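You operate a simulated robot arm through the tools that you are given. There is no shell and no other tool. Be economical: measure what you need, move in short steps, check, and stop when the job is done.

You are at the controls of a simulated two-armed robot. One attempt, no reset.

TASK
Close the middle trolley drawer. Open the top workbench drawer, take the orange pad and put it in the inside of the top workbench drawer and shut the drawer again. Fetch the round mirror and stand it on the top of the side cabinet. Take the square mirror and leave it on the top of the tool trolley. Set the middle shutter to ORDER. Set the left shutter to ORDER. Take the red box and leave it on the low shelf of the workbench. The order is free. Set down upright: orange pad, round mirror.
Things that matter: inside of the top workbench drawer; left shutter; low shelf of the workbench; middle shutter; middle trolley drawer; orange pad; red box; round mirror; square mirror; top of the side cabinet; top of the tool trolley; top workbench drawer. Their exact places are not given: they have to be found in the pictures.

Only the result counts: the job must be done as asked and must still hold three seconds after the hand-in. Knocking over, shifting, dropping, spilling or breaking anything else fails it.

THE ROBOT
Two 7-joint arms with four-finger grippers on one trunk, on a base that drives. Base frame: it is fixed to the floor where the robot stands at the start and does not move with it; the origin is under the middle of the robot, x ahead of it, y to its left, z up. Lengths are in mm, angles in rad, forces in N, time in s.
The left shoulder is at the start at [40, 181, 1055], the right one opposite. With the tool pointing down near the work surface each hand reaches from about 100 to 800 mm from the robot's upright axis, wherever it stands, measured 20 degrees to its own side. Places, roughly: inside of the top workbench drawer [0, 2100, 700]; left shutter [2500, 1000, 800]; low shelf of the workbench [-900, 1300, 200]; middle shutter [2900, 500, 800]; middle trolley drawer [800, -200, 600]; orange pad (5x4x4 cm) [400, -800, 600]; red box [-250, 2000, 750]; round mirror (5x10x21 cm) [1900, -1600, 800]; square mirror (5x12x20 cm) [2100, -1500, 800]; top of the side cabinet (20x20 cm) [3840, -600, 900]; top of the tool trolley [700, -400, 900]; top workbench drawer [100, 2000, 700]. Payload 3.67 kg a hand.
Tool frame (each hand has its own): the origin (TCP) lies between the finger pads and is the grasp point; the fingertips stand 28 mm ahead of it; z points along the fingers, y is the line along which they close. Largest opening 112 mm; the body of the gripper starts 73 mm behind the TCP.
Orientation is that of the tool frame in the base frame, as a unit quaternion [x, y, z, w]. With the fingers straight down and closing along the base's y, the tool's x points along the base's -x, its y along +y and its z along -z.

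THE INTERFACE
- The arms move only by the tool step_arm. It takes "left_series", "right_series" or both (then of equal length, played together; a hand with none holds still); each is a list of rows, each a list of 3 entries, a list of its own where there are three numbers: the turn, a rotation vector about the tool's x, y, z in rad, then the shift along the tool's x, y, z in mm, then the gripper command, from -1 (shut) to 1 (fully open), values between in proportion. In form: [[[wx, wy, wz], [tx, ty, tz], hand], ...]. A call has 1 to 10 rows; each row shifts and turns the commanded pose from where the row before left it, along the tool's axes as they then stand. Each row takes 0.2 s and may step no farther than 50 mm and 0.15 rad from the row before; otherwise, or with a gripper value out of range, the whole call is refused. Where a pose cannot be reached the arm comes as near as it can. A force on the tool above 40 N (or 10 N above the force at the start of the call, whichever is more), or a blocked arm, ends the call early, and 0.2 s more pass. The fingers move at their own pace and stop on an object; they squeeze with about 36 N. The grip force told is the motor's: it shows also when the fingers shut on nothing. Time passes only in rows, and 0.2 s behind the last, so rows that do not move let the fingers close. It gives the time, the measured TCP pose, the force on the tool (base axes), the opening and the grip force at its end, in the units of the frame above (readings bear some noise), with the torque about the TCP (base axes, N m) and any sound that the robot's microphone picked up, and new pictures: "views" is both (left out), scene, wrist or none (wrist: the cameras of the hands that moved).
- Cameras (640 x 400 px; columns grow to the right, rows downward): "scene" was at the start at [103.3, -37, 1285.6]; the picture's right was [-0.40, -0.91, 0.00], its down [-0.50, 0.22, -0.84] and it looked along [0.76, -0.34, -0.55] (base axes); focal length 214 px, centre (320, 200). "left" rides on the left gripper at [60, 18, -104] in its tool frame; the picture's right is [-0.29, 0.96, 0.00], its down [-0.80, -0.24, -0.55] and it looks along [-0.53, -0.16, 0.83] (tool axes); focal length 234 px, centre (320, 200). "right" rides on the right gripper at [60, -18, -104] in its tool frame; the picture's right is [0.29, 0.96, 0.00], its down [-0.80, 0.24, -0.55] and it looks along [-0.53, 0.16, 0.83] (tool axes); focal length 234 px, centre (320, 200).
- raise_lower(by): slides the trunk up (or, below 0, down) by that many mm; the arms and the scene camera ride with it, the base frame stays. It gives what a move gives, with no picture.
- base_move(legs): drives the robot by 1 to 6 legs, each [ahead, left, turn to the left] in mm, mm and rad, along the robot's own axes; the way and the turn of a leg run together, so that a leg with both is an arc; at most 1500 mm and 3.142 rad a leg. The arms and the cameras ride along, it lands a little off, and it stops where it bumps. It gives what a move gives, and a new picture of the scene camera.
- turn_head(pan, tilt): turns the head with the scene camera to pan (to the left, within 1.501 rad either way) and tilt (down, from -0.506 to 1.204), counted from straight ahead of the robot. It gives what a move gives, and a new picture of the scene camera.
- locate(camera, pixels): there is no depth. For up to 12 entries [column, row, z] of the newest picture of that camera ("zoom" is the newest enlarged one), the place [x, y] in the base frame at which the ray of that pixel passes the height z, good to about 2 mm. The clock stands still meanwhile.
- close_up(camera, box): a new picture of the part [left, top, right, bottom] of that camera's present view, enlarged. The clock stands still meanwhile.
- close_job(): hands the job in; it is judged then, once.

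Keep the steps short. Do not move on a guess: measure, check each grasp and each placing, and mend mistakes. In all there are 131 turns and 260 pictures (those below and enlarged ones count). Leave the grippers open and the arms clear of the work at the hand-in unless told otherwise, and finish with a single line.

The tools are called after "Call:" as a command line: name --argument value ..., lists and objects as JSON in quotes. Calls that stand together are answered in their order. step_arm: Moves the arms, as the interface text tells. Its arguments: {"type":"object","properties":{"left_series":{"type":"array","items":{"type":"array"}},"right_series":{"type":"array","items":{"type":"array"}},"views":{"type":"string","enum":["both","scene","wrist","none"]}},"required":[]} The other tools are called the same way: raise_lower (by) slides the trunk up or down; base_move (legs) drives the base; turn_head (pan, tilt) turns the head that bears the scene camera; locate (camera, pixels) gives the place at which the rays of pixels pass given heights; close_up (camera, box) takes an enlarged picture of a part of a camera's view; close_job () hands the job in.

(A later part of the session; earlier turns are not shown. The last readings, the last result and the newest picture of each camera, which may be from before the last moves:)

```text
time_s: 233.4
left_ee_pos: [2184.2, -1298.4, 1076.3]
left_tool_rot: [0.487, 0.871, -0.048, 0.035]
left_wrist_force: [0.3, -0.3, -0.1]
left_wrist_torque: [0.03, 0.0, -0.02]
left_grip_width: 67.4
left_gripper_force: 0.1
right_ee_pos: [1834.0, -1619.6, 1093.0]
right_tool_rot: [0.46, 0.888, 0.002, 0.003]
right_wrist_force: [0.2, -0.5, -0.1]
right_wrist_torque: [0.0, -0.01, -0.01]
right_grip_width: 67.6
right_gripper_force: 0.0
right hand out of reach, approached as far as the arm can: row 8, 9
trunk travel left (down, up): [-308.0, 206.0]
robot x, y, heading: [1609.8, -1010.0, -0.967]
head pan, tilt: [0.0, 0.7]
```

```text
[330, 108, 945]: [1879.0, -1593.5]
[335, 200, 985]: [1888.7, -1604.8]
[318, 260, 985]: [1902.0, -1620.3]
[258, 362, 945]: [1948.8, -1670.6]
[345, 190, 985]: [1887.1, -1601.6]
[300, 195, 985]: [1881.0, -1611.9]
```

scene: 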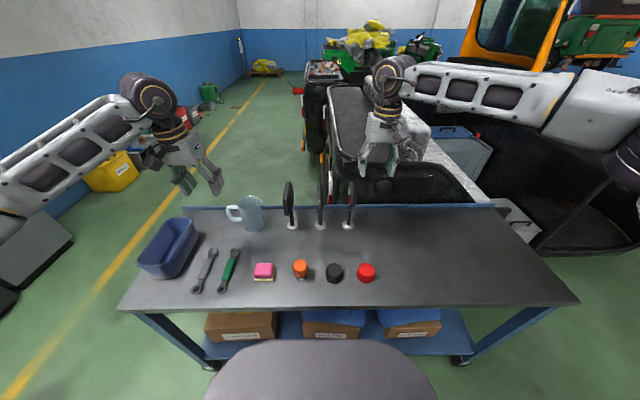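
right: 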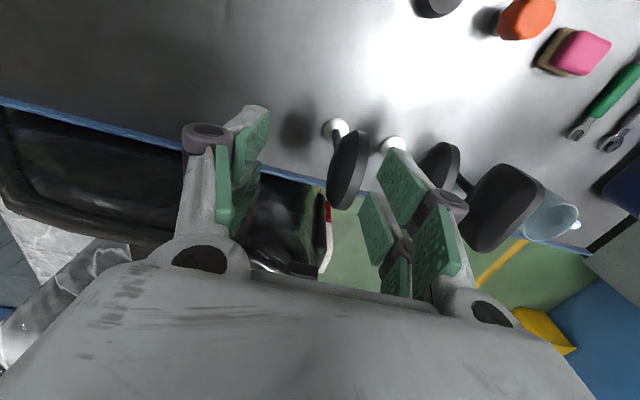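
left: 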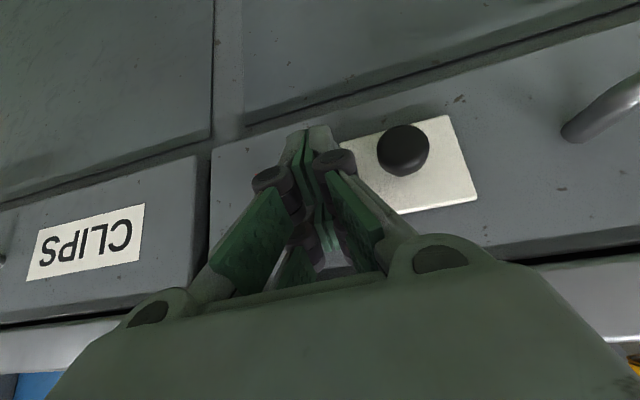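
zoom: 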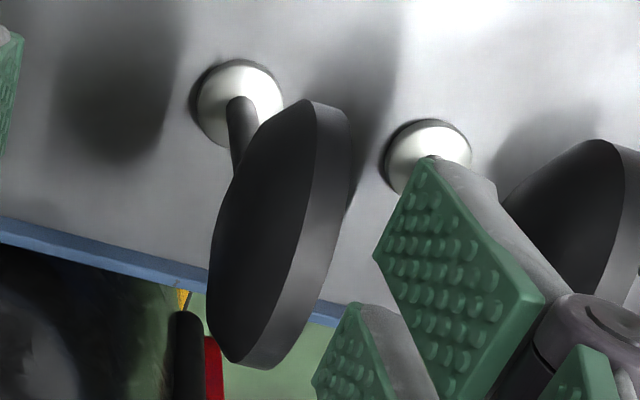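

Round mirror: rim chord centre ≈ (1914,−1632), 104 mm wide, plate normal at 42°. Bring the base 40 closer, trunk up 80, and align the right hand above it.

Call:
base_move --legs '[[40, 0, 0]]'

Call:
raise_lower --by 80

```text
time_s: 234.3
left_ee_pos: [2205.6, -1328.5, 1078.7]
left_tool_rot: [0.487, 0.871, -0.049, 0.035]
left_wrist_force: [-0.5, 0.6, -0.1]
left_wrist_torque: [0.01, -0.01, 0.0]
left_grip_width: 67.3
left_gripper_force: 0.1
right_ee_pos: [1854.8, -1650.1, 1095.6]
right_tool_rot: [0.459, 0.888, 0.0, 0.005]
right_wrist_force: [0.0, -0.4, 0.3]
right_wrist_torque: [-0.01, 0.01, -0.02]
right_grip_width: 67.3
right_gripper_force: 0.1
trunk travel left (down, up): [-308.0, 206.0]
robot x, y, heading: [1630.8, -1038.4, -0.965]
head pan, tilt: [0.0, 0.7]
```

scene: 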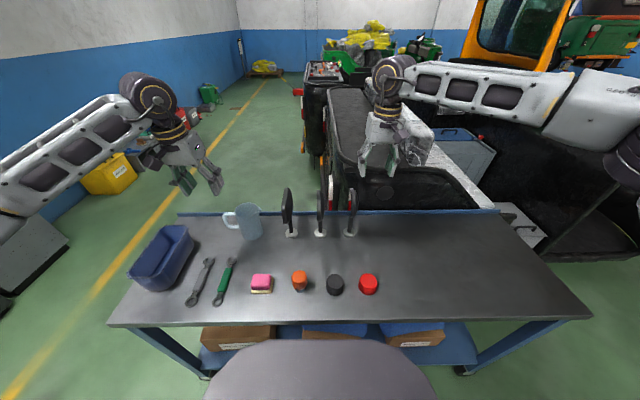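

```text
time_s: 235.4
left_ee_pos: [2208.3, -1331.2, 1156.9]
left_tool_rot: [0.487, 0.872, -0.048, 0.035]
left_wrist_force: [0.0, 0.2, -0.2]
left_wrist_torque: [0.02, -0.02, -0.01]
left_grip_width: 67.2
left_gripper_force: 0.1
right_ee_pos: [1856.5, -1652.3, 1173.7]
right_tool_rot: [0.46, 0.888, 0.001, 0.003]
right_wrist_force: [-0.1, -1.7, -0.2]
right_wrist_torque: [0.0, -0.01, 0.0]
right_grip_width: 67.1
right_gripper_force: 0.1
trunk travel left (down, up): [-388.0, 126.0]
robot x, y, heading: [1629.9, -1039.1, -0.968]
head pan, tilt: [0.0, 0.7]
```

Call:
step_arm --right_series '[[[0, 0, 0], [-6, 19, 35], 0], [[0, 0, 0], [-6, 19, 35], 0], [[0, 0, 0], [-7, 20, 35], 0], [[0, 0, -0.12], [0, 0, 19], 0]]' --views "wrist"

Call:
close_up --camera "right" --box '[200, 60, 440, 210]'

```text
time_s: 236.4
left_ee_pos: [2207.5, -1330.6, 1157.2]
left_tool_rot: [0.487, 0.871, -0.049, 0.034]
left_wrist_force: [0.1, 0.9, -0.1]
left_wrist_torque: [0.02, -0.02, 0.06]
left_grip_width: 66.9
left_gripper_force: 0.1
right_ee_pos: [1851.2, -1620.0, 1060.3]
right_tool_rot: [0.406, 0.914, 0.002, 0.005]
right_wrist_force: [-0.3, -0.7, 0.5]
right_wrist_torque: [0.01, 0.02, -0.01]
right_grip_width: 55.9
right_gripper_force: 0.1
right hand out of reach, approached as far as the arm can: row 1, 2, 3
trunk travel left (down, up): [-388.0, 126.0]
robot x, y, heading: [1630.3, -1038.0, -0.964]
head pan, tilt: [0.0, 0.7]
```

right: 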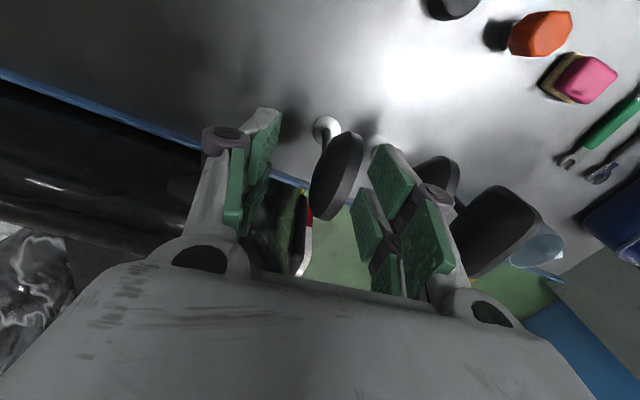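

```text
2.67 times, centred on (320, 135) of right
```

zoom: 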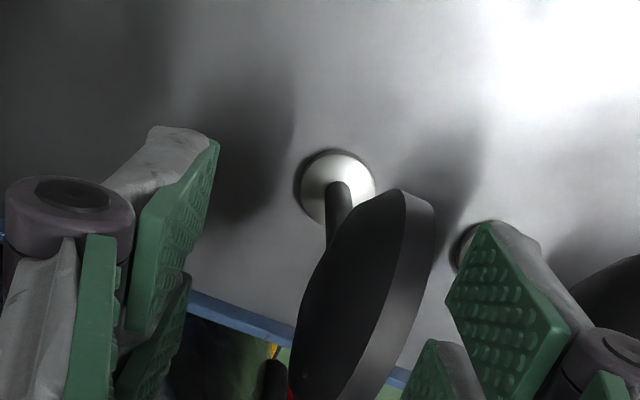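

The arm reaches best ~20° to its own side. Shift the base left 120 mm and re-align.

Call:
base_move --legs '[[0, 120, 0.0]]'

Call:
step_arm --right_series '[[[0, 0, 0], [0, 0, 0], 0]]' --views "none"

```text
time_s: 237.7
left_ee_pos: [2305.5, -1263.8, 1158.3]
left_tool_rot: [0.487, 0.871, -0.048, 0.035]
left_wrist_force: [-1.0, -0.9, -0.1]
left_wrist_torque: [-0.01, 0.01, 0.0]
left_grip_width: 67.2
left_gripper_force: 0.0
right_ee_pos: [1948.3, -1553.0, 1058.4]
right_tool_rot: [0.405, 0.914, 0.001, 0.005]
right_wrist_force: [0.1, -0.1, 0.1]
right_wrist_torque: [0.02, -0.01, 0.02]
right_grip_width: 56.2
right_gripper_force: 0.1
trunk travel left (down, up): [-388.0, 126.0]
robot x, y, heading: [1725.9, -972.3, -0.974]
head pan, tilt: [0.0, 0.7]
```

scene: 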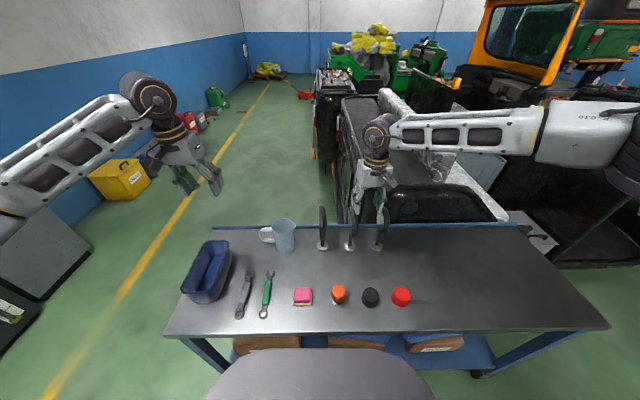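

```text
time_s: 238.1
left_ee_pos: [2303.5, -1265.3, 1158.6]
left_tool_rot: [0.488, 0.871, -0.048, 0.036]
left_wrist_force: [0.2, 0.8, -0.4]
left_wrist_torque: [0.03, 0.0, 0.0]
left_grip_width: 67.2
left_gripper_force: 0.1
right_ee_pos: [1946.8, -1554.7, 1058.9]
right_tool_rot: [0.406, 0.914, 0.001, 0.005]
right_wrist_force: [-0.9, -0.5, -0.5]
right_wrist_torque: [-0.01, -0.04, 0.0]
right_grip_width: 55.7
right_gripper_force: 0.1
trunk travel left (down, up): [-388.0, 126.0]
robot x, y, heading: [1726.7, -969.7, -0.965]
head pan, tilt: [0.0, 0.7]
```

Call:
step_arm --right_series '[[[0, 0, 0], [-18, -39, 0], 0], [[0, 0, 0], [-18, -38, 0], 0]]' --views "wrist"

Call:
close_up --camera "right" --box '[220, 100, 420, 225]'

```text
time_s: 238.7
left_ee_pos: [2305.2, -1264.2, 1158.1]
left_tool_rot: [0.487, 0.872, -0.048, 0.035]
left_wrist_force: [0.0, 0.6, 0.5]
left_wrist_torque: [0.04, -0.01, 0.0]
left_grip_width: 67.1
left_gripper_force: 0.1
right_ee_pos: [1911.2, -1630.0, 1056.5]
right_tool_rot: [0.406, 0.914, 0.003, 0.005]
right_wrist_force: [-0.6, -0.5, -0.3]
right_wrist_torque: [0.03, -0.02, 0.0]
right_grip_width: 56.0
right_gripper_force: 0.1
trunk travel left (down, up): [-388.0, 126.0]
robot x, y, heading: [1727.0, -968.3, -0.968]
head pan, tilt: [0.0, 0.7]
```

right: 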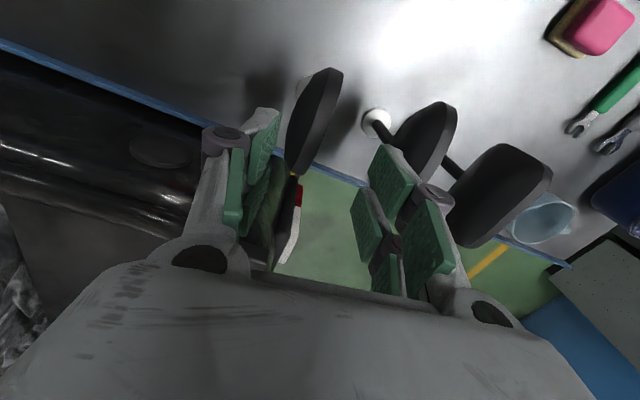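

```text
3.20 times, centred on (320, 162) of right
```

zoom: 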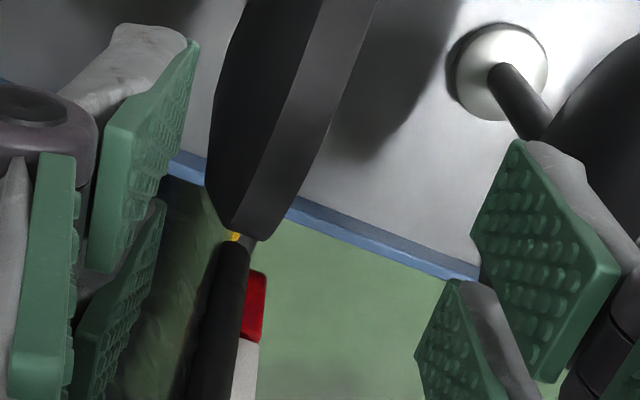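

Aligned; plate is ~6 mm toward −y. Correct and descend to grip the rim.

Call:
step_arm --right_series '[[[0, 0, 0], [5, -6, 10], 0], [[0, 0, 0], [0, 0, 25], 0], [[0, 0, 0], [0, 0, 20], 0]]' --views "wrist"

Call:
close_up --camera "scene" --box '[300, 130, 440, 260]'

```text
time_s: 239.5
left_ee_pos: [2306.7, -1264.2, 1156.7]
left_tool_rot: [0.487, 0.871, -0.048, 0.034]
left_wrist_force: [-0.1, 0.5, 0.2]
left_wrist_torque: [-0.03, 0.01, -0.02]
left_grip_width: 67.3
left_gripper_force: 0.0
right_ee_pos: [1908.1, -1630.6, 1003.5]
right_tool_rot: [0.406, 0.914, 0.001, 0.006]
right_wrist_force: [-0.1, -0.5, -0.3]
right_wrist_torque: [0.03, 0.0, -0.02]
right_grip_width: 55.9
right_gripper_force: 0.0
trunk travel left (down, up): [-388.0, 126.0]
robot x, y, heading: [1728.4, -972.8, -0.968]
head pan, tilt: [0.0, 0.7]
```

right: 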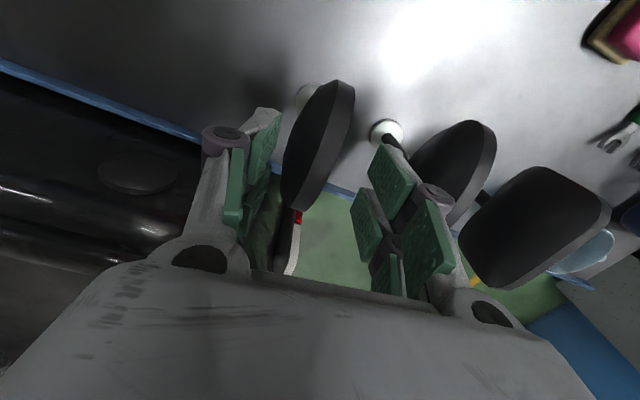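

```text
3.08 times, centred on (370, 195) of scene
```

zoom: 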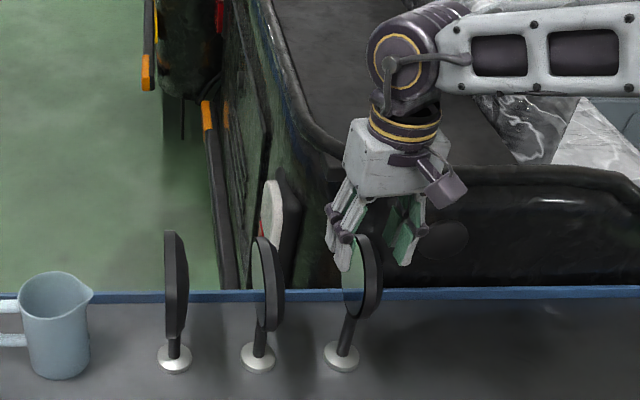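

Call:
step_arm --right_series '[[[0, 0, 0], [0, 1, 12], 0], [[0, 0, 0], [0, 0, 12], 0], [[0, 0, 0], [0, 0, 11], 0], [[0, 0, 0], [0, 0, 0], -0.3], [[0, 0, 0], [0, 0, 0], -1], [[0, 0, 0], [0, 0, 0], -1]]' --views "wrist"

Call:
close_up --camera "scene" --box '[300, 130, 440, 260]'

```text
time_s: 240.9
left_ee_pos: [2305.1, -1262.7, 1157.6]
left_tool_rot: [0.487, 0.871, -0.048, 0.035]
left_wrist_force: [0.1, -0.4, 0.1]
left_wrist_torque: [0.02, 0.0, 0.0]
left_grip_width: 67.1
left_gripper_force: 0.0
right_ee_pos: [1897.4, -1625.3, 974.2]
right_tool_rot: [0.406, 0.914, 0.001, 0.006]
right_wrist_force: [-0.1, 0.1, 0.1]
right_wrist_torque: [0.0, 0.03, -0.01]
right_grip_width: 27.8
right_gripper_force: 35.4
right hand out of reach, approached as far as the arm can: row 1, 2, 3
trunk travel left (down, up): [-388.0, 126.0]
robot x, y, heading: [1725.9, -972.3, -0.973]
head pan, tilt: [0.0, 0.7]
```

right: 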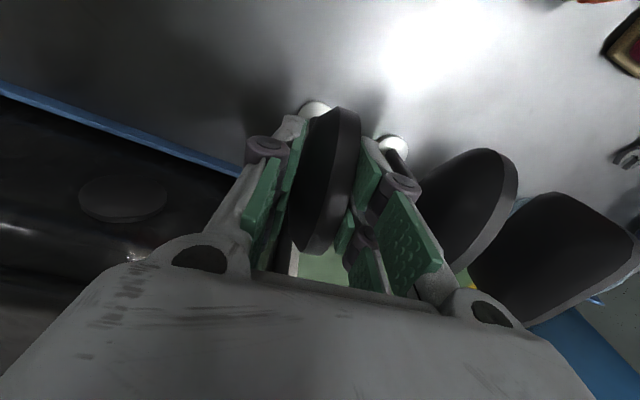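

```text
3.08 times, centred on (370, 195) of scene
```

zoom: 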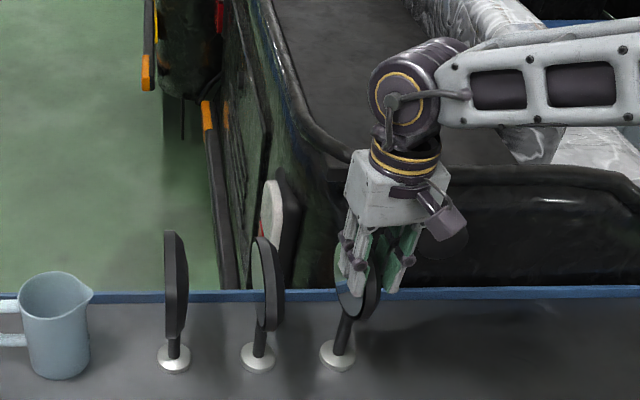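

Gripped (27.8 mm). Lift by trunk and check its attitude.

Call:
raise_lower --by 120

Call:
close_up --camera "scene" --box '[300, 150, 440, 290]'

Call:
close_up --camera "right" --box '[200, 80, 440, 260]'

```text
time_s: 242.4
left_ee_pos: [2305.2, -1263.4, 1278.4]
left_tool_rot: [0.487, 0.872, -0.048, 0.033]
left_wrist_force: [-0.2, -0.3, 0.6]
left_wrist_torque: [-0.04, -0.01, 0.01]
left_grip_width: 67.3
left_gripper_force: 0.0
right_ee_pos: [1898.3, -1625.0, 1093.5]
right_tool_rot: [0.406, 0.914, 0.001, 0.005]
right_wrist_force: [-0.2, 0.9, -2.3]
right_wrist_torque: [0.05, 0.07, -0.03]
right_grip_width: 27.9
right_gripper_force: 35.9
trunk travel left (down, up): [-508.0, 6.0]
robot x, y, heading: [1728.7, -970.9, -0.971]
head pan, tilt: [0.0, 0.7]
```

```text
2.86 times, centred on (370, 220) of scene
```

zoom: 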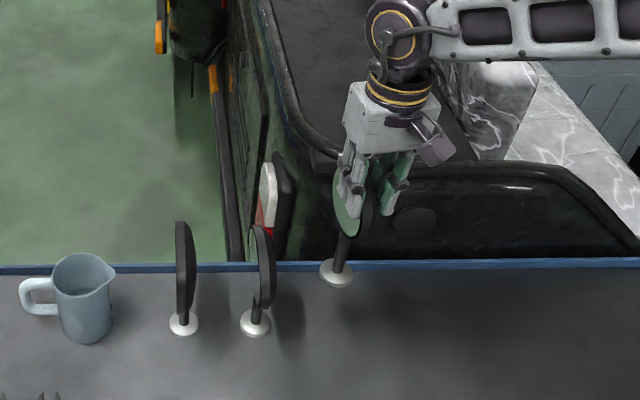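

```text
2.22 times, centred on (320, 170) of right
```

zoom: 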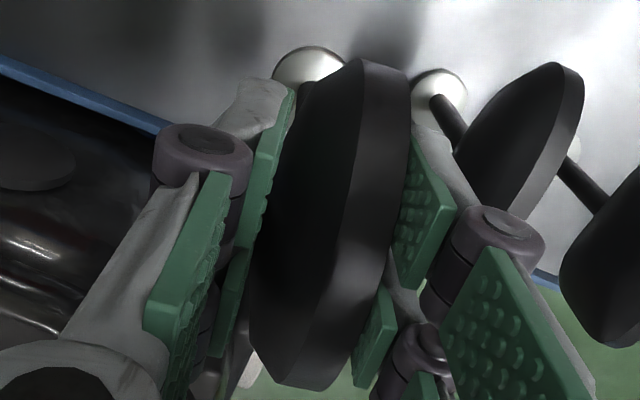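

Lifted well. Retract/raise the right hand with the mirror, and move the base right 246 for the square mirror.

Call:
step_arm --right_series '[[[0, 0, 0], [25, 0, -20], -1], [[0, 0, 0], [25, 0, -20], -1], [[0, 0, 0], [25, 0, -20], -1], [[0, 0, 0], [25, 0, -20], -1], [[0, 0, 0], [25, 0, -20], -1]]' --views "none"

Call:
base_move --legs '[[0, -246, 0.01]]'

Call:
raise_lower --by -110

```text
time_s: 243.6
left_ee_pos: [2305.0, -1262.2, 1279.1]
left_tool_rot: [0.487, 0.872, -0.048, 0.036]
left_wrist_force: [-0.3, 0.6, -0.4]
left_wrist_torque: [0.02, -0.02, -0.02]
left_grip_width: 67.1
left_gripper_force: 0.1
right_ee_pos: [1812.9, -1531.3, 1191.4]
right_tool_rot: [0.405, 0.914, 0.0, 0.006]
right_wrist_force: [-1.0, -0.1, -2.2]
right_wrist_torque: [0.02, 0.05, -0.01]
right_grip_width: 27.5
right_gripper_force: 36.1
trunk travel left (down, up): [-508.0, 6.0]
robot x, y, heading: [1728.3, -970.1, -0.97]
head pan, tilt: [0.0, 0.7]
```

```text
time_s: 245.4
left_ee_pos: [2110.5, -1395.3, 1277.3]
left_tool_rot: [0.484, 0.873, -0.049, 0.033]
left_wrist_force: [0.1, 0.7, 0.7]
left_wrist_torque: [-0.04, 0.03, 0.02]
left_grip_width: 67.5
left_gripper_force: 0.1
right_ee_pos: [1622.1, -1669.2, 1189.7]
right_tool_rot: [0.402, 0.916, 0.001, 0.005]
right_wrist_force: [0.4, 0.9, -3.4]
right_wrist_torque: [-0.01, 0.02, -0.03]
right_grip_width: 27.6
right_gripper_force: 36.1
trunk travel left (down, up): [-508.0, 6.0]
robot x, y, heading: [1527.8, -1110.7, -0.966]
head pan, tilt: [0.0, 0.7]
```

scene: 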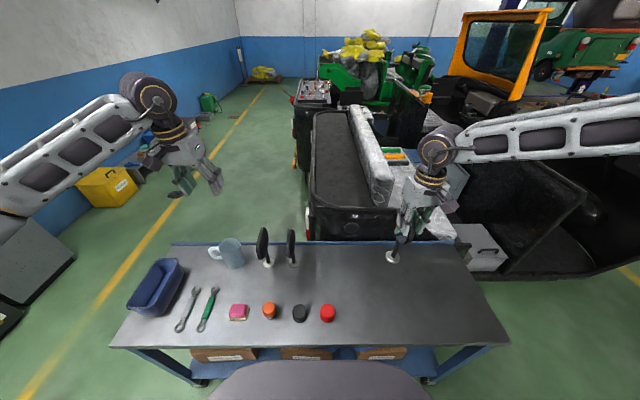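

```text
time_s: 246.8
left_ee_pos: [2109.0, -1397.2, 1168.2]
left_tool_rot: [0.484, 0.873, -0.048, 0.034]
left_wrist_force: [-0.9, 0.0, 0.6]
left_wrist_torque: [0.02, -0.04, -0.03]
left_grip_width: 66.9
left_gripper_force: 0.0
right_ee_pos: [1619.0, -1669.2, 1080.4]
right_tool_rot: [0.402, 0.915, 0.001, 0.006]
right_wrist_force: [0.0, -1.0, -2.8]
right_wrist_torque: [0.03, 0.03, 0.05]
right_grip_width: 27.8
right_gripper_force: 35.2
trunk travel left (down, up): [-398.0, 116.0]
robot x, y, heading: [1527.2, -1111.3, -0.964]
head pan, tilt: [0.0, 0.7]
```

Call:
step_arm --left_series '[[[0, 0.115, 0], [0, 0, 0], 0.2], [[0, 0, 0], [-23, -20, 25], 0.2], [[0, 0, 0], [-23, -20, 25], 0.2], [[0, 0, 0], [-23, -20, 25], 0.2], [[0, 0, 0], [-23, -20, 25], 0.2]]' --views "wrist"

Call:
close_up --camera "left" --box '[220, 50, 440, 210]'

```text
time_s: 248.0
left_ee_pos: [2083.8, -1516.8, 1072.3]
left_tool_rot: [0.485, 0.874, -0.019, -0.016]
left_wrist_force: [0.4, -0.3, -0.8]
left_wrist_torque: [0.02, 0.0, 0.02]
left_grip_width: 67.5
left_gripper_force: 0.0
right_ee_pos: [1619.6, -1671.6, 1078.6]
right_tool_rot: [0.402, 0.916, 0.002, 0.005]
right_wrist_force: [0.1, -0.3, -2.5]
right_wrist_torque: [0.03, 0.07, -0.01]
right_grip_width: 27.6
right_gripper_force: 36.5
trunk travel left (down, up): [-398.0, 116.0]
robot x, y, heading: [1531.6, -1109.6, -0.965]
head pan, tilt: [0.0, 0.7]
```

left: 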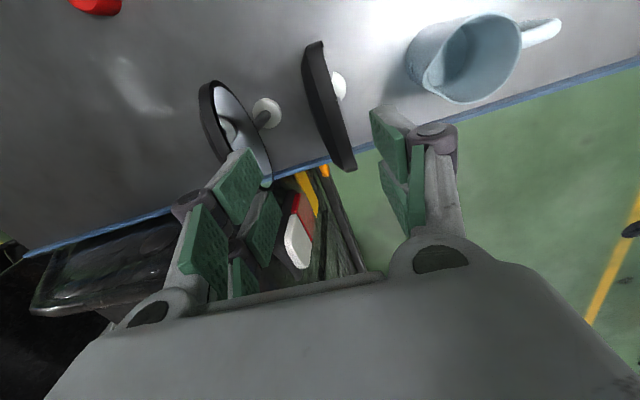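

```text
2.50 times, centred on (330, 130) of left
```

zoom: 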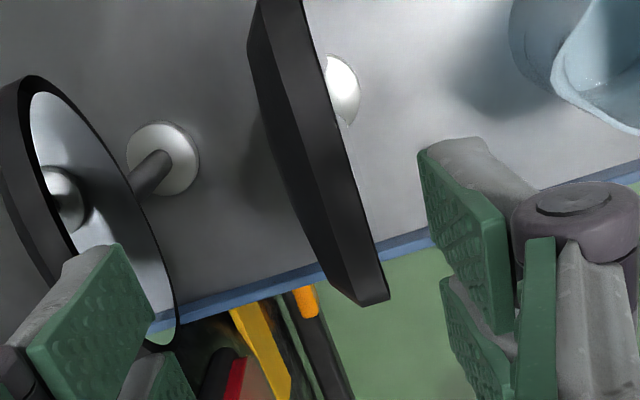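

Square mirror's rim lies ~12 mm to +y and its middle ~18 mm to +x. Correct, descend, check.

Call:
step_arm --left_series '[[[0, 0, 0], [9, 6, 15], 0.1], [[0, 0, 0], [9, 6, 15], 0.1], [[0, 0, 0], [0, 0, 20], 0.1]]' --views "wrist"

```text
time_s: 248.8
left_ee_pos: [2084.1, -1498.3, 1022.4]
left_tool_rot: [0.485, 0.874, -0.02, -0.015]
left_wrist_force: [-0.5, 0.4, 0.5]
left_wrist_torque: [-0.01, 0.02, 0.02]
left_grip_width: 61.8
left_gripper_force: 0.1
right_ee_pos: [1618.8, -1670.4, 1078.2]
right_tool_rot: [0.402, 0.916, 0.001, 0.006]
right_wrist_force: [0.4, -0.3, -2.9]
right_wrist_torque: [0.01, 0.03, 0.02]
right_grip_width: 27.6
right_gripper_force: 36.0
trunk travel left (down, up): [-398.0, 116.0]
robot x, y, heading: [1531.8, -1108.2, -0.963]
head pan, tilt: [0.0, 0.7]
```

left: 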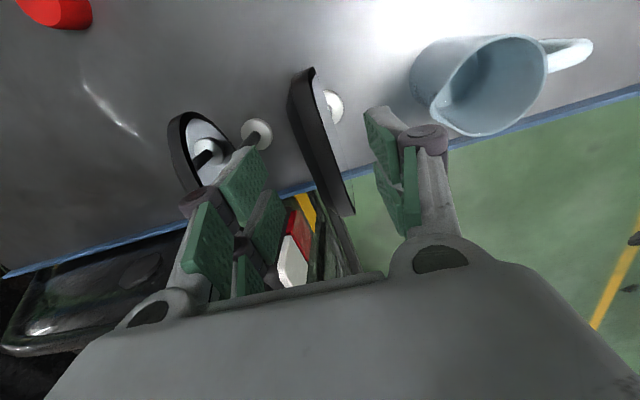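

Call:
step_arm --left_series '[[[0, 0, 0], [0, 6, 10], -0.1], [[0, 0, 0], [0, 0, 15], -0.1], [[0, 0, 0], [0, 0, 15], -0.1]]' --views "wrist"

Call:
close_up --camera "scene" --box '[200, 170, 340, 290]'

```text
time_s: 249.6
left_ee_pos: [2085.9, -1496.6, 980.9]
left_tool_rot: [0.486, 0.874, -0.02, -0.016]
left_wrist_force: [-0.4, 0.3, 0.5]
left_wrist_torque: [-0.01, 0.02, -0.01]
left_grip_width: 50.3
left_gripper_force: 0.0
right_ee_pos: [1619.3, -1670.6, 1080.5]
right_tool_rot: [0.402, 0.916, 0.002, 0.006]
right_wrist_force: [0.4, 0.1, -2.3]
right_wrist_torque: [0.05, 0.01, -0.01]
right_grip_width: 27.8
right_gripper_force: 36.6
trunk travel left (down, up): [-398.0, 116.0]
robot x, y, heading: [1529.5, -1103.7, -0.962]
head pan, tilt: [0.0, 0.7]
```

left: 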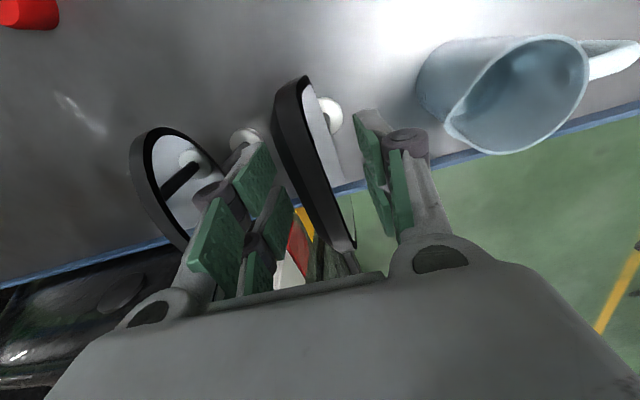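

```text
3.33 times, centred on (270, 230) of scene
```

zoom: 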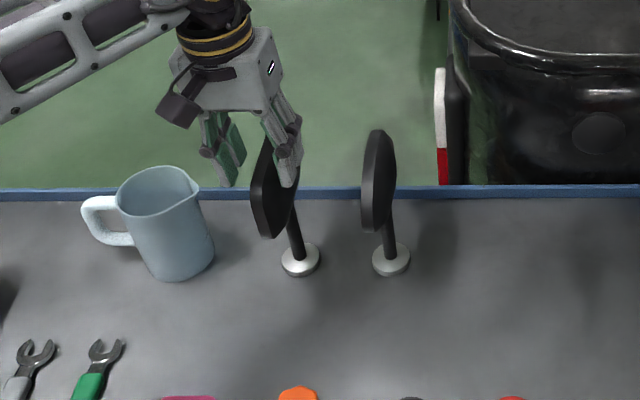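

Call:
step_arm --left_series '[[[0, 0, 0], [0, 3, 13], -0.1], [[0, 0, 0], [0, 0, 13], -0.1], [[0, 0, 0], [0, 0, 0], -0.4], [[0, 0, 0], [0, 0, 0], -1], [[0, 0, 0], [0, 0, 0], -1]]' --views "wrist"

Call:
raise_lower --by 110

Call:
close_up --camera "scene" --box '[180, 150, 460, 320]'

```text
time_s: 250.8
left_ee_pos: [2090.0, -1494.4, 954.3]
left_tool_rot: [0.485, 0.874, -0.02, -0.016]
left_wrist_force: [-0.5, 0.3, -0.5]
left_wrist_torque: [0.12, 0.02, 0.02]
left_grip_width: 27.6
left_gripper_force: 35.8
right_ee_pos: [1619.4, -1669.8, 1078.4]
right_tool_rot: [0.401, 0.916, 0.001, 0.005]
right_wrist_force: [0.2, 1.2, -2.6]
right_wrist_torque: [0.03, 0.06, -0.01]
right_grip_width: 27.4
right_gripper_force: 35.5
trunk travel left (down, up): [-398.0, 116.0]
robot x, y, heading: [1530.5, -1109.9, -0.961]
head pan, tilt: [0.0, 0.7]
```

left: 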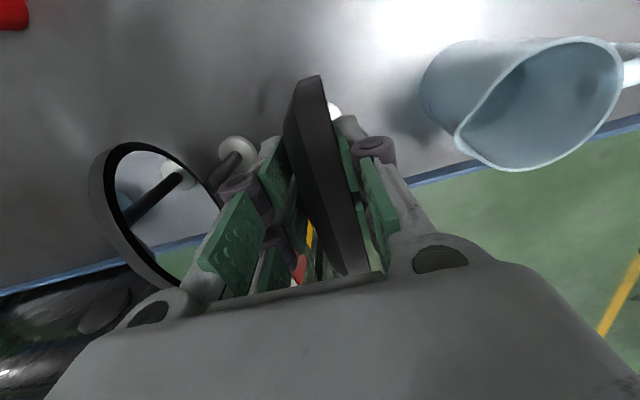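

```text
time_s: 252.2
left_ee_pos: [2089.1, -1493.4, 1064.2]
left_tool_rot: [0.486, 0.874, -0.021, -0.016]
left_wrist_force: [-0.2, 0.7, -2.8]
left_wrist_torque: [0.06, 0.03, 0.0]
left_grip_width: 27.9
left_gripper_force: 36.2
right_ee_pos: [1619.5, -1670.8, 1188.8]
right_tool_rot: [0.402, 0.916, 0.002, 0.006]
right_wrist_force: [-0.4, -0.1, -2.5]
right_wrist_torque: [0.02, 0.05, -0.01]
right_grip_width: 27.7
right_gripper_force: 36.0
trunk travel left (down, up): [-508.0, 6.0]
robot x, y, heading: [1528.3, -1109.3, -0.965]
head pan, tilt: [0.0, 0.7]
```

```text
2.29 times, centred on (320, 235) of scene
```

zoom: 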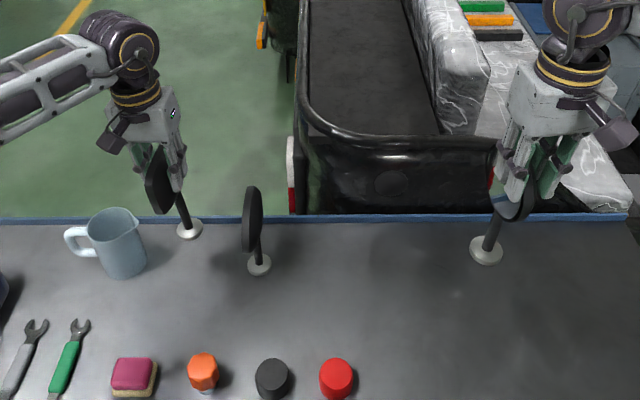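

Both mirrors are held. Tuck the left hand up, back off, drive to open floor, and turn toward the side cabinet.

Call:
step_arm --left_series '[[[0, 0, 0], [20, 0, -25], -1], [[0, 0, 0], [20, 0, -25], -1], [[0, 0, 0], [20, 0, -25], -1], [[0, 0, 0], [20, 0, -15], -1]]' --views "none"

Call:
base_move --legs '[[-150, 0, 0], [0, 1150, 0], [0, 0, 1.583], [0, -780, 0]]'

Call:
turn_head --pan -0.3 --tilt 0.6

```text
time_s: 253.2
left_ee_pos: [2054.0, -1420.5, 1155.6]
left_tool_rot: [0.486, 0.874, -0.021, -0.016]
left_wrist_force: [-0.2, 0.6, -2.2]
left_wrist_torque: [0.03, 0.03, -0.02]
left_grip_width: 28.0
left_gripper_force: 36.0
right_ee_pos: [1618.5, -1669.5, 1191.8]
right_tool_rot: [0.402, 0.916, 0.0, 0.006]
right_wrist_force: [0.6, 0.3, -3.1]
right_wrist_torque: [0.02, 0.01, -0.02]
right_grip_width: 27.6
right_gripper_force: 36.0
trunk travel left (down, up): [-508.0, 6.0]
robot x, y, heading: [1527.0, -1111.0, -0.961]
head pan, tilt: [0.0, 0.7]
```

```text
time_s: 268.5
left_ee_pos: [3166.6, -432.5, 1155.9]
left_tool_rot: [-0.277, 0.961, -0.025, 0.003]
left_wrist_force: [-0.2, 0.4, -2.9]
left_wrist_torque: [0.0, 0.0, -0.01]
left_grip_width: 27.6
left_gripper_force: 36.0
right_ee_pos: [3417.6, -864.9, 1190.1]
right_tool_rot: [-0.364, 0.931, 0.004, 0.003]
right_wrist_force: [0.1, 0.5, -2.6]
right_wrist_torque: [-0.04, 0.03, 0.02]
right_grip_width: 27.7
right_gripper_force: 36.0
trunk travel left (down, up): [-508.0, 6.0]
robot x, y, heading: [2856.9, -961.4, 0.607]
head pan, tilt: [0.0, 0.7]
```

scene: 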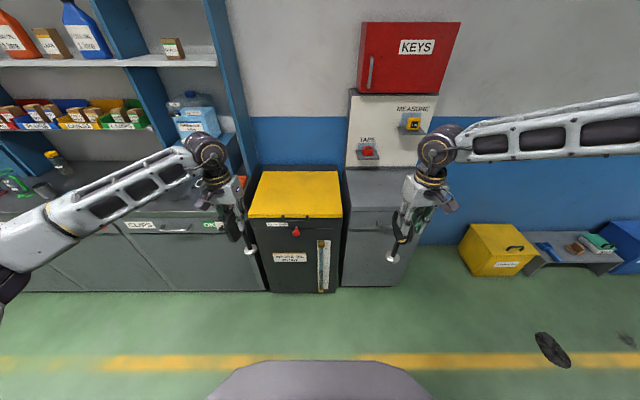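

```text
time_s: 269.3
left_ee_pos: [3168.5, -433.3, 1155.0]
left_tool_rot: [-0.277, 0.961, -0.025, 0.002]
left_wrist_force: [-0.7, -0.3, -2.7]
left_wrist_torque: [0.0, 0.02, -0.01]
left_grip_width: 27.8
left_gripper_force: 36.0
right_ee_pos: [3417.5, -866.8, 1189.0]
right_tool_rot: [-0.365, 0.931, 0.005, 0.003]
right_wrist_force: [0.3, 0.5, -3.4]
right_wrist_torque: [-0.04, 0.02, 0.01]
right_grip_width: 27.6
right_gripper_force: 35.7
trunk travel left (down, up): [-508.0, 6.0]
robot x, y, heading: [2859.3, -956.5, 0.61]
head pan, tilt: [-0.3, 0.6]
```

scene: 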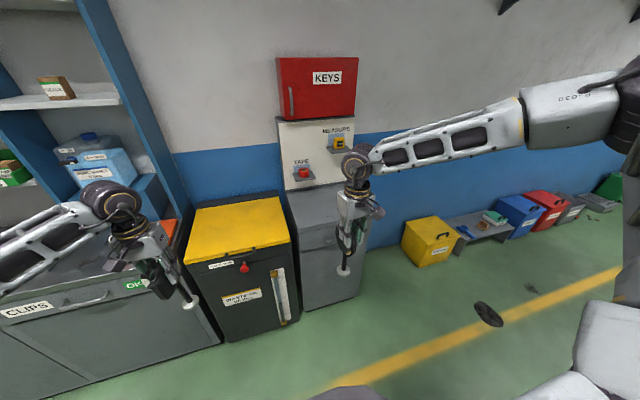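

Call:
close_up --camera "scene" --box '[260, 160, 400, 300]'

Call:
locate --camera "scene" --pixels '[[296, 222, 880], [296, 222, 920], [287, 194, 880], [287, 194, 920], [335, 192, 900], [360, 215, 900], [345, 275, 1000]]'

```text
2.86 times, centred on (330, 230) of scene
```

zoom: 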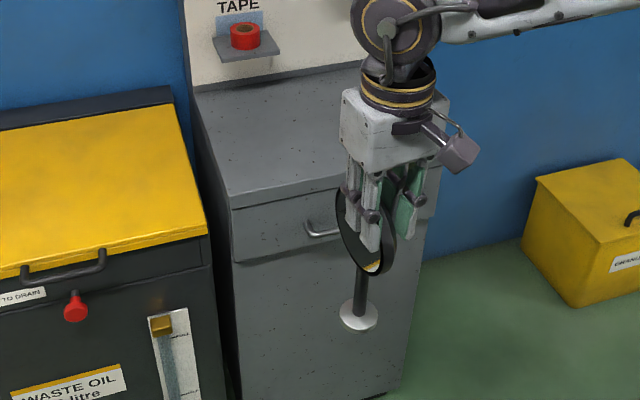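

```text
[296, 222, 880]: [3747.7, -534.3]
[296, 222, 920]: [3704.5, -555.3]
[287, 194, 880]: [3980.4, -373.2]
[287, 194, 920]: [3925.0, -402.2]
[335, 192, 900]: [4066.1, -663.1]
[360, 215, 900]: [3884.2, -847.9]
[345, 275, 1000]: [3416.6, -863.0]
```

Call:
locate --camera "zoom" --pixels '[[230, 208, 860], [230, 208, 900], [230, 208, 940], [340, 184, 900], [195, 92, 900], [360, 62, 900]]'

```text
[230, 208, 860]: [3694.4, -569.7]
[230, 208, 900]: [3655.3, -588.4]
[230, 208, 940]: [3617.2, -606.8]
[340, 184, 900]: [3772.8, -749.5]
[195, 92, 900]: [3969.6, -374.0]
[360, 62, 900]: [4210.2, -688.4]
```

Cabinet top front edge at s≈2638, left side n≈2595; I aim for its centre (3840,−600). Retract the left hand and drive forward 384.

Call:
step_arm --left_series '[[[0, 0, 0], [32, 0, 0], -1], [[0, 0, 0], [32, 0, 0], -1], [[0, 0, 0], [32, 0, 0], -1], [[0, 0, 0], [32, 0, 0], -1]]' --views "none"

Call:
base_move --legs '[[384, 0, 0.008]]'

```text
time_s: 270.3
left_ee_pos: [3058.8, -502.8, 1157.7]
left_tool_rot: [-0.277, 0.96, -0.025, 0.005]
left_wrist_force: [-0.8, -1.1, -2.5]
left_wrist_torque: [0.0, 0.01, -0.01]
left_grip_width: 28.0
left_gripper_force: 35.7
right_ee_pos: [3414.9, -867.5, 1190.8]
right_tool_rot: [-0.365, 0.931, 0.005, 0.005]
right_wrist_force: [-0.9, -0.3, -2.2]
right_wrist_torque: [-0.03, 0.05, -0.01]
right_grip_width: 27.4
right_gripper_force: 36.1
trunk travel left (down, up): [-508.0, 6.0]
robot x, y, heading: [2858.1, -957.2, 0.613]
head pan, tilt: [-0.3, 0.6]
```

```text
time_s: 272.7
left_ee_pos: [3361.9, -283.7, 1156.7]
left_tool_rot: [-0.281, 0.959, -0.025, 0.004]
left_wrist_force: [0.2, -0.5, -2.2]
left_wrist_torque: [0.02, 0.08, 0.01]
left_grip_width: 27.8
left_gripper_force: 35.8
right_ee_pos: [3721.2, -645.1, 1190.3]
right_tool_rot: [-0.369, 0.929, 0.005, 0.004]
right_wrist_force: [0.0, 0.2, -2.9]
right_wrist_torque: [-0.01, 0.02, 0.01]
right_grip_width: 27.5
right_gripper_force: 35.6
trunk travel left (down, up): [-508.0, 6.0]
robot x, y, heading: [3160.6, -745.8, 0.617]
head pan, tilt: [-0.3, 0.6]
```

scene: 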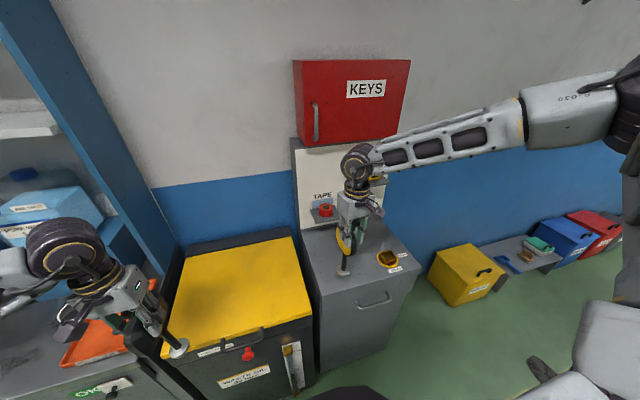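

Call:
close_up --camera "scene" --box '[290, 190, 430, 310]'

Call:
locate --camera "zoom" --pixels '[[168, 302, 900], [168, 302, 860], [500, 252, 900], [340, 278, 900], [270, 150, 900], [400, 195, 900], [430, 215, 900]]'

```text
3.33 times, centred on (360, 250) of scene
```

zoom: 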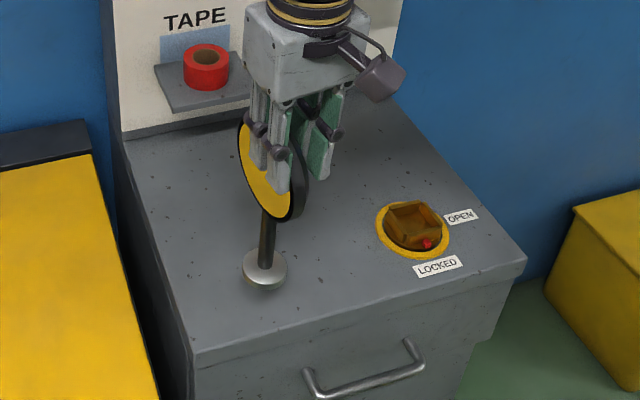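

```text
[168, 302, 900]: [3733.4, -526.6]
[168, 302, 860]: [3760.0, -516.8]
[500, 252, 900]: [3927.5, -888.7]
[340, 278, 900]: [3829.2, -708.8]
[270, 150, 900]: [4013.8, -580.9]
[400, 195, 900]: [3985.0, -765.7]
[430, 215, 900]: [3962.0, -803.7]
```

Call:
locate --camera "zoom" --pixels '[[192, 358, 860], [192, 358, 900], [192, 358, 940], [525, 264, 900], [125, 142, 900], [395, 97, 900], [412, 228, 900], [268, 200, 900], [265, 275, 1000]]'

```text
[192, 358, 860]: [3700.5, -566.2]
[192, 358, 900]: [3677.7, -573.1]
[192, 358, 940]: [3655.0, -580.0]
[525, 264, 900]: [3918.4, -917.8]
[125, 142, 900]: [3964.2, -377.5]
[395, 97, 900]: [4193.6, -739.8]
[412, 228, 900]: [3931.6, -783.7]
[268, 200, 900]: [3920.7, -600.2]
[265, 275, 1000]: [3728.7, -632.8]
```

Call:
locate --camera "zoom" --pixels '[[525, 264, 845], [125, 142, 845], [395, 97, 845], [412, 228, 845], [385, 230, 845], [265, 240, 845], [240, 230, 845], [262, 185, 845]]'

```text
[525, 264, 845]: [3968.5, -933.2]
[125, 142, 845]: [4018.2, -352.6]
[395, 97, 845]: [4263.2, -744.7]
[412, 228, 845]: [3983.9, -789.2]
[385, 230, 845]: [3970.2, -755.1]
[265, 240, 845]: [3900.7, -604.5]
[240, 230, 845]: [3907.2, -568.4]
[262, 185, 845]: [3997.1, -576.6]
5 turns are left
```

Top of the cabinet is z≈845; aim (3840,−600), left of the knob. With few turns left I combine steps: drive 60 closer, align, lower the round mirror until contact.

Call:
base_move --legs '[[60, 0, 0]]'

Call:
step_arm --right_series '[[[0, 0, 0], [-29, -20, 0], -1], [[0, 0, 0], [-29, -20, 0], -1], [[0, 0, 0], [0, 0, 0], -1]]' --left_series '[[[0, 0, 0], [30, 0, -10], -1], [[0, 0, 0], [30, 0, -10], -1], [[0, 0, 0], [30, 0, -10], -1]]' --views "none"

Call:
raise_lower --by -60

Call:
step_arm --right_series '[[[0, 0, 0], [0, 0, 10], -1], [[0, 0, 0], [0, 0, 10], -1], [[0, 0, 0], [0, 0, 10], -1], [[0, 0, 0], [0, 0, 10], -1], [[0, 0, 0], [0, 0, 10], -1], [[0, 0, 0], [0, 0, 8], -1], [[0, 0, 0], [0, 0, 5], -1], [[0, 0, 0], [0, 0, 5], -1]]' --views "none"

Call:
step_arm --right_series '[[[0, 0, 0], [0, 0, 4], -1], [[0, 0, 0], [0, 0, 4], -1], [[0, 0, 0], [0, 0, 4], -1], [[0, 0, 0], [0, 0, 4], -1], [[0, 0, 0], [0, 0, 4], -1], [[0, 0, 0], [0, 0, 4], -1], [[0, 0, 0], [0, 0, 4], -1], [[0, 0, 0], [0, 0, 4], -1], [[0, 0, 0], [0, 0, 4], -1], [[0, 0, 0], [0, 0, 4], -1]]' --views "scene"

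Call:
close_up --camera "scene" --box '[290, 180, 450, 320]'

```text
time_s: 273.7
left_ee_pos: [3404.9, -254.2, 1160.2]
left_tool_rot: [-0.281, 0.959, -0.025, 0.006]
left_wrist_force: [-1.2, -0.8, -2.1]
left_wrist_torque: [0.03, -0.03, 0.02]
left_grip_width: 28.0
left_gripper_force: 35.9
right_ee_pos: [3764.4, -615.4, 1194.0]
right_tool_rot: [-0.369, 0.929, 0.005, 0.006]
right_wrist_force: [-0.5, -0.9, -2.0]
right_wrist_torque: [-0.05, -0.01, 0.03]
right_grip_width: 27.7
right_gripper_force: 36.0
trunk travel left (down, up): [-508.0, 6.0]
robot x, y, heading: [3212.6, -710.5, 0.619]
head pan, tilt: [-0.3, 0.6]
```

scene: 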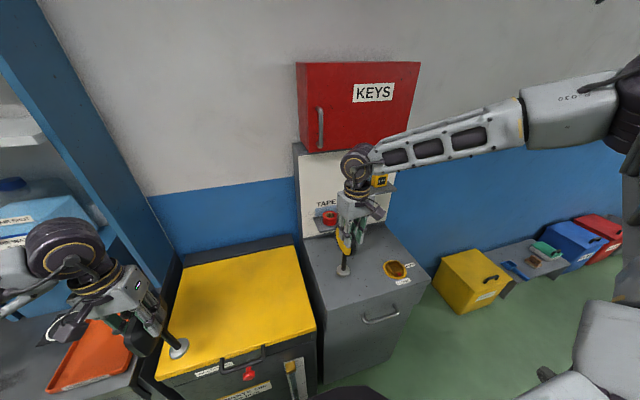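

```text
time_s: 274.5
left_ee_pos: [3334.1, -297.4, 1186.5]
left_tool_rot: [-0.281, 0.959, -0.026, 0.003]
left_wrist_force: [-0.1, 0.9, -2.5]
left_wrist_torque: [0.02, 0.05, 0.01]
left_grip_width: 27.7
left_gripper_force: 36.1
right_ee_pos: [3839.9, -603.1, 1191.2]
right_tool_rot: [-0.37, 0.929, 0.005, 0.003]
right_wrist_force: [0.2, 1.2, -2.9]
right_wrist_torque: [-0.05, 0.05, -0.01]
right_grip_width: 27.6
right_gripper_force: 36.1
trunk travel left (down, up): [-508.0, 6.0]
robot x, y, heading: [3211.5, -712.1, 0.616]
head pan, tilt: [-0.3, 0.6]
```

```text
time_s: 275.5
left_ee_pos: [3332.9, -297.7, 1126.5]
left_tool_rot: [-0.281, 0.959, -0.025, 0.003]
left_wrist_force: [0.9, -0.5, -2.4]
left_wrist_torque: [0.01, 0.03, 0.02]
left_grip_width: 27.9
left_gripper_force: 36.2
right_ee_pos: [3841.0, -602.5, 1132.5]
right_tool_rot: [-0.369, 0.929, 0.005, 0.003]
right_wrist_force: [0.1, -0.3, -3.5]
right_wrist_torque: [-0.02, 0.04, 0.01]
right_grip_width: 27.5
right_gripper_force: 35.7
trunk travel left (down, up): [-448.0, 66.0]
robot x, y, heading: [3211.6, -707.6, 0.619]
head pan, tilt: [-0.3, 0.6]
```

```text
time_s: 277.3
left_ee_pos: [3331.6, -297.7, 1127.5]
left_tool_rot: [-0.28, 0.96, -0.026, 0.004]
left_wrist_force: [0.1, 0.5, -2.4]
left_wrist_torque: [0.01, 0.06, 0.01]
left_grip_width: 27.6
left_gripper_force: 36.4
right_ee_pos: [3838.9, -601.8, 1066.7]
right_tool_rot: [-0.368, 0.93, 0.005, 0.004]
right_wrist_force: [-3.1, -2.9, 23.3]
right_wrist_torque: [0.13, -0.14, -0.17]
right_grip_width: 27.6
right_gripper_force: 36.0
trunk travel left (down, up): [-448.0, 66.0]
robot x, y, heading: [3208.3, -705.5, 0.617]
head pan, tilt: [-0.3, 0.6]
```

```text
time_s: 279.5
left_ee_pos: [3333.2, -299.4, 1126.5]
left_tool_rot: [-0.281, 0.959, -0.025, 0.004]
left_wrist_force: [0.8, 0.7, -2.7]
left_wrist_torque: [-0.01, 0.06, 0.02]
left_grip_width: 27.8
left_gripper_force: 35.9
right_ee_pos: [3838.7, -600.1, 1030.8]
right_tool_rot: [-0.37, 0.929, 0.006, 0.006]
right_wrist_force: [-7.7, -5.4, 24.3]
right_wrist_torque: [-0.03, 1.3, 0.22]
right_grip_width: 26.9
right_gripper_force: 36.0
trunk travel left (down, up): [-448.0, 66.0]
robot x, y, heading: [3207.9, -704.8, 0.619]
head pan, tilt: [-0.3, 0.6]
stopped in row 10 (right hand): the force on the tool passed its limit at 43 N (the readings are from after the stop); the commanded pose is now the measured one
```

scene: 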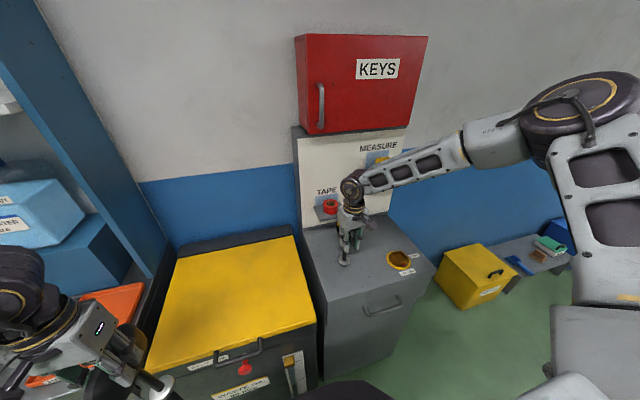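

```text
2.86 times, centred on (370, 250) of scene
4 turns are left
```

zoom: 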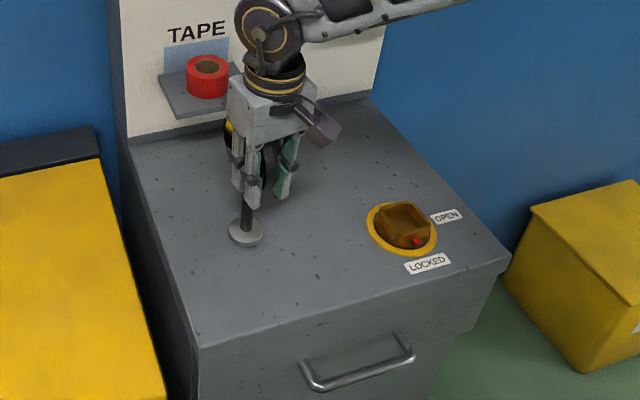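

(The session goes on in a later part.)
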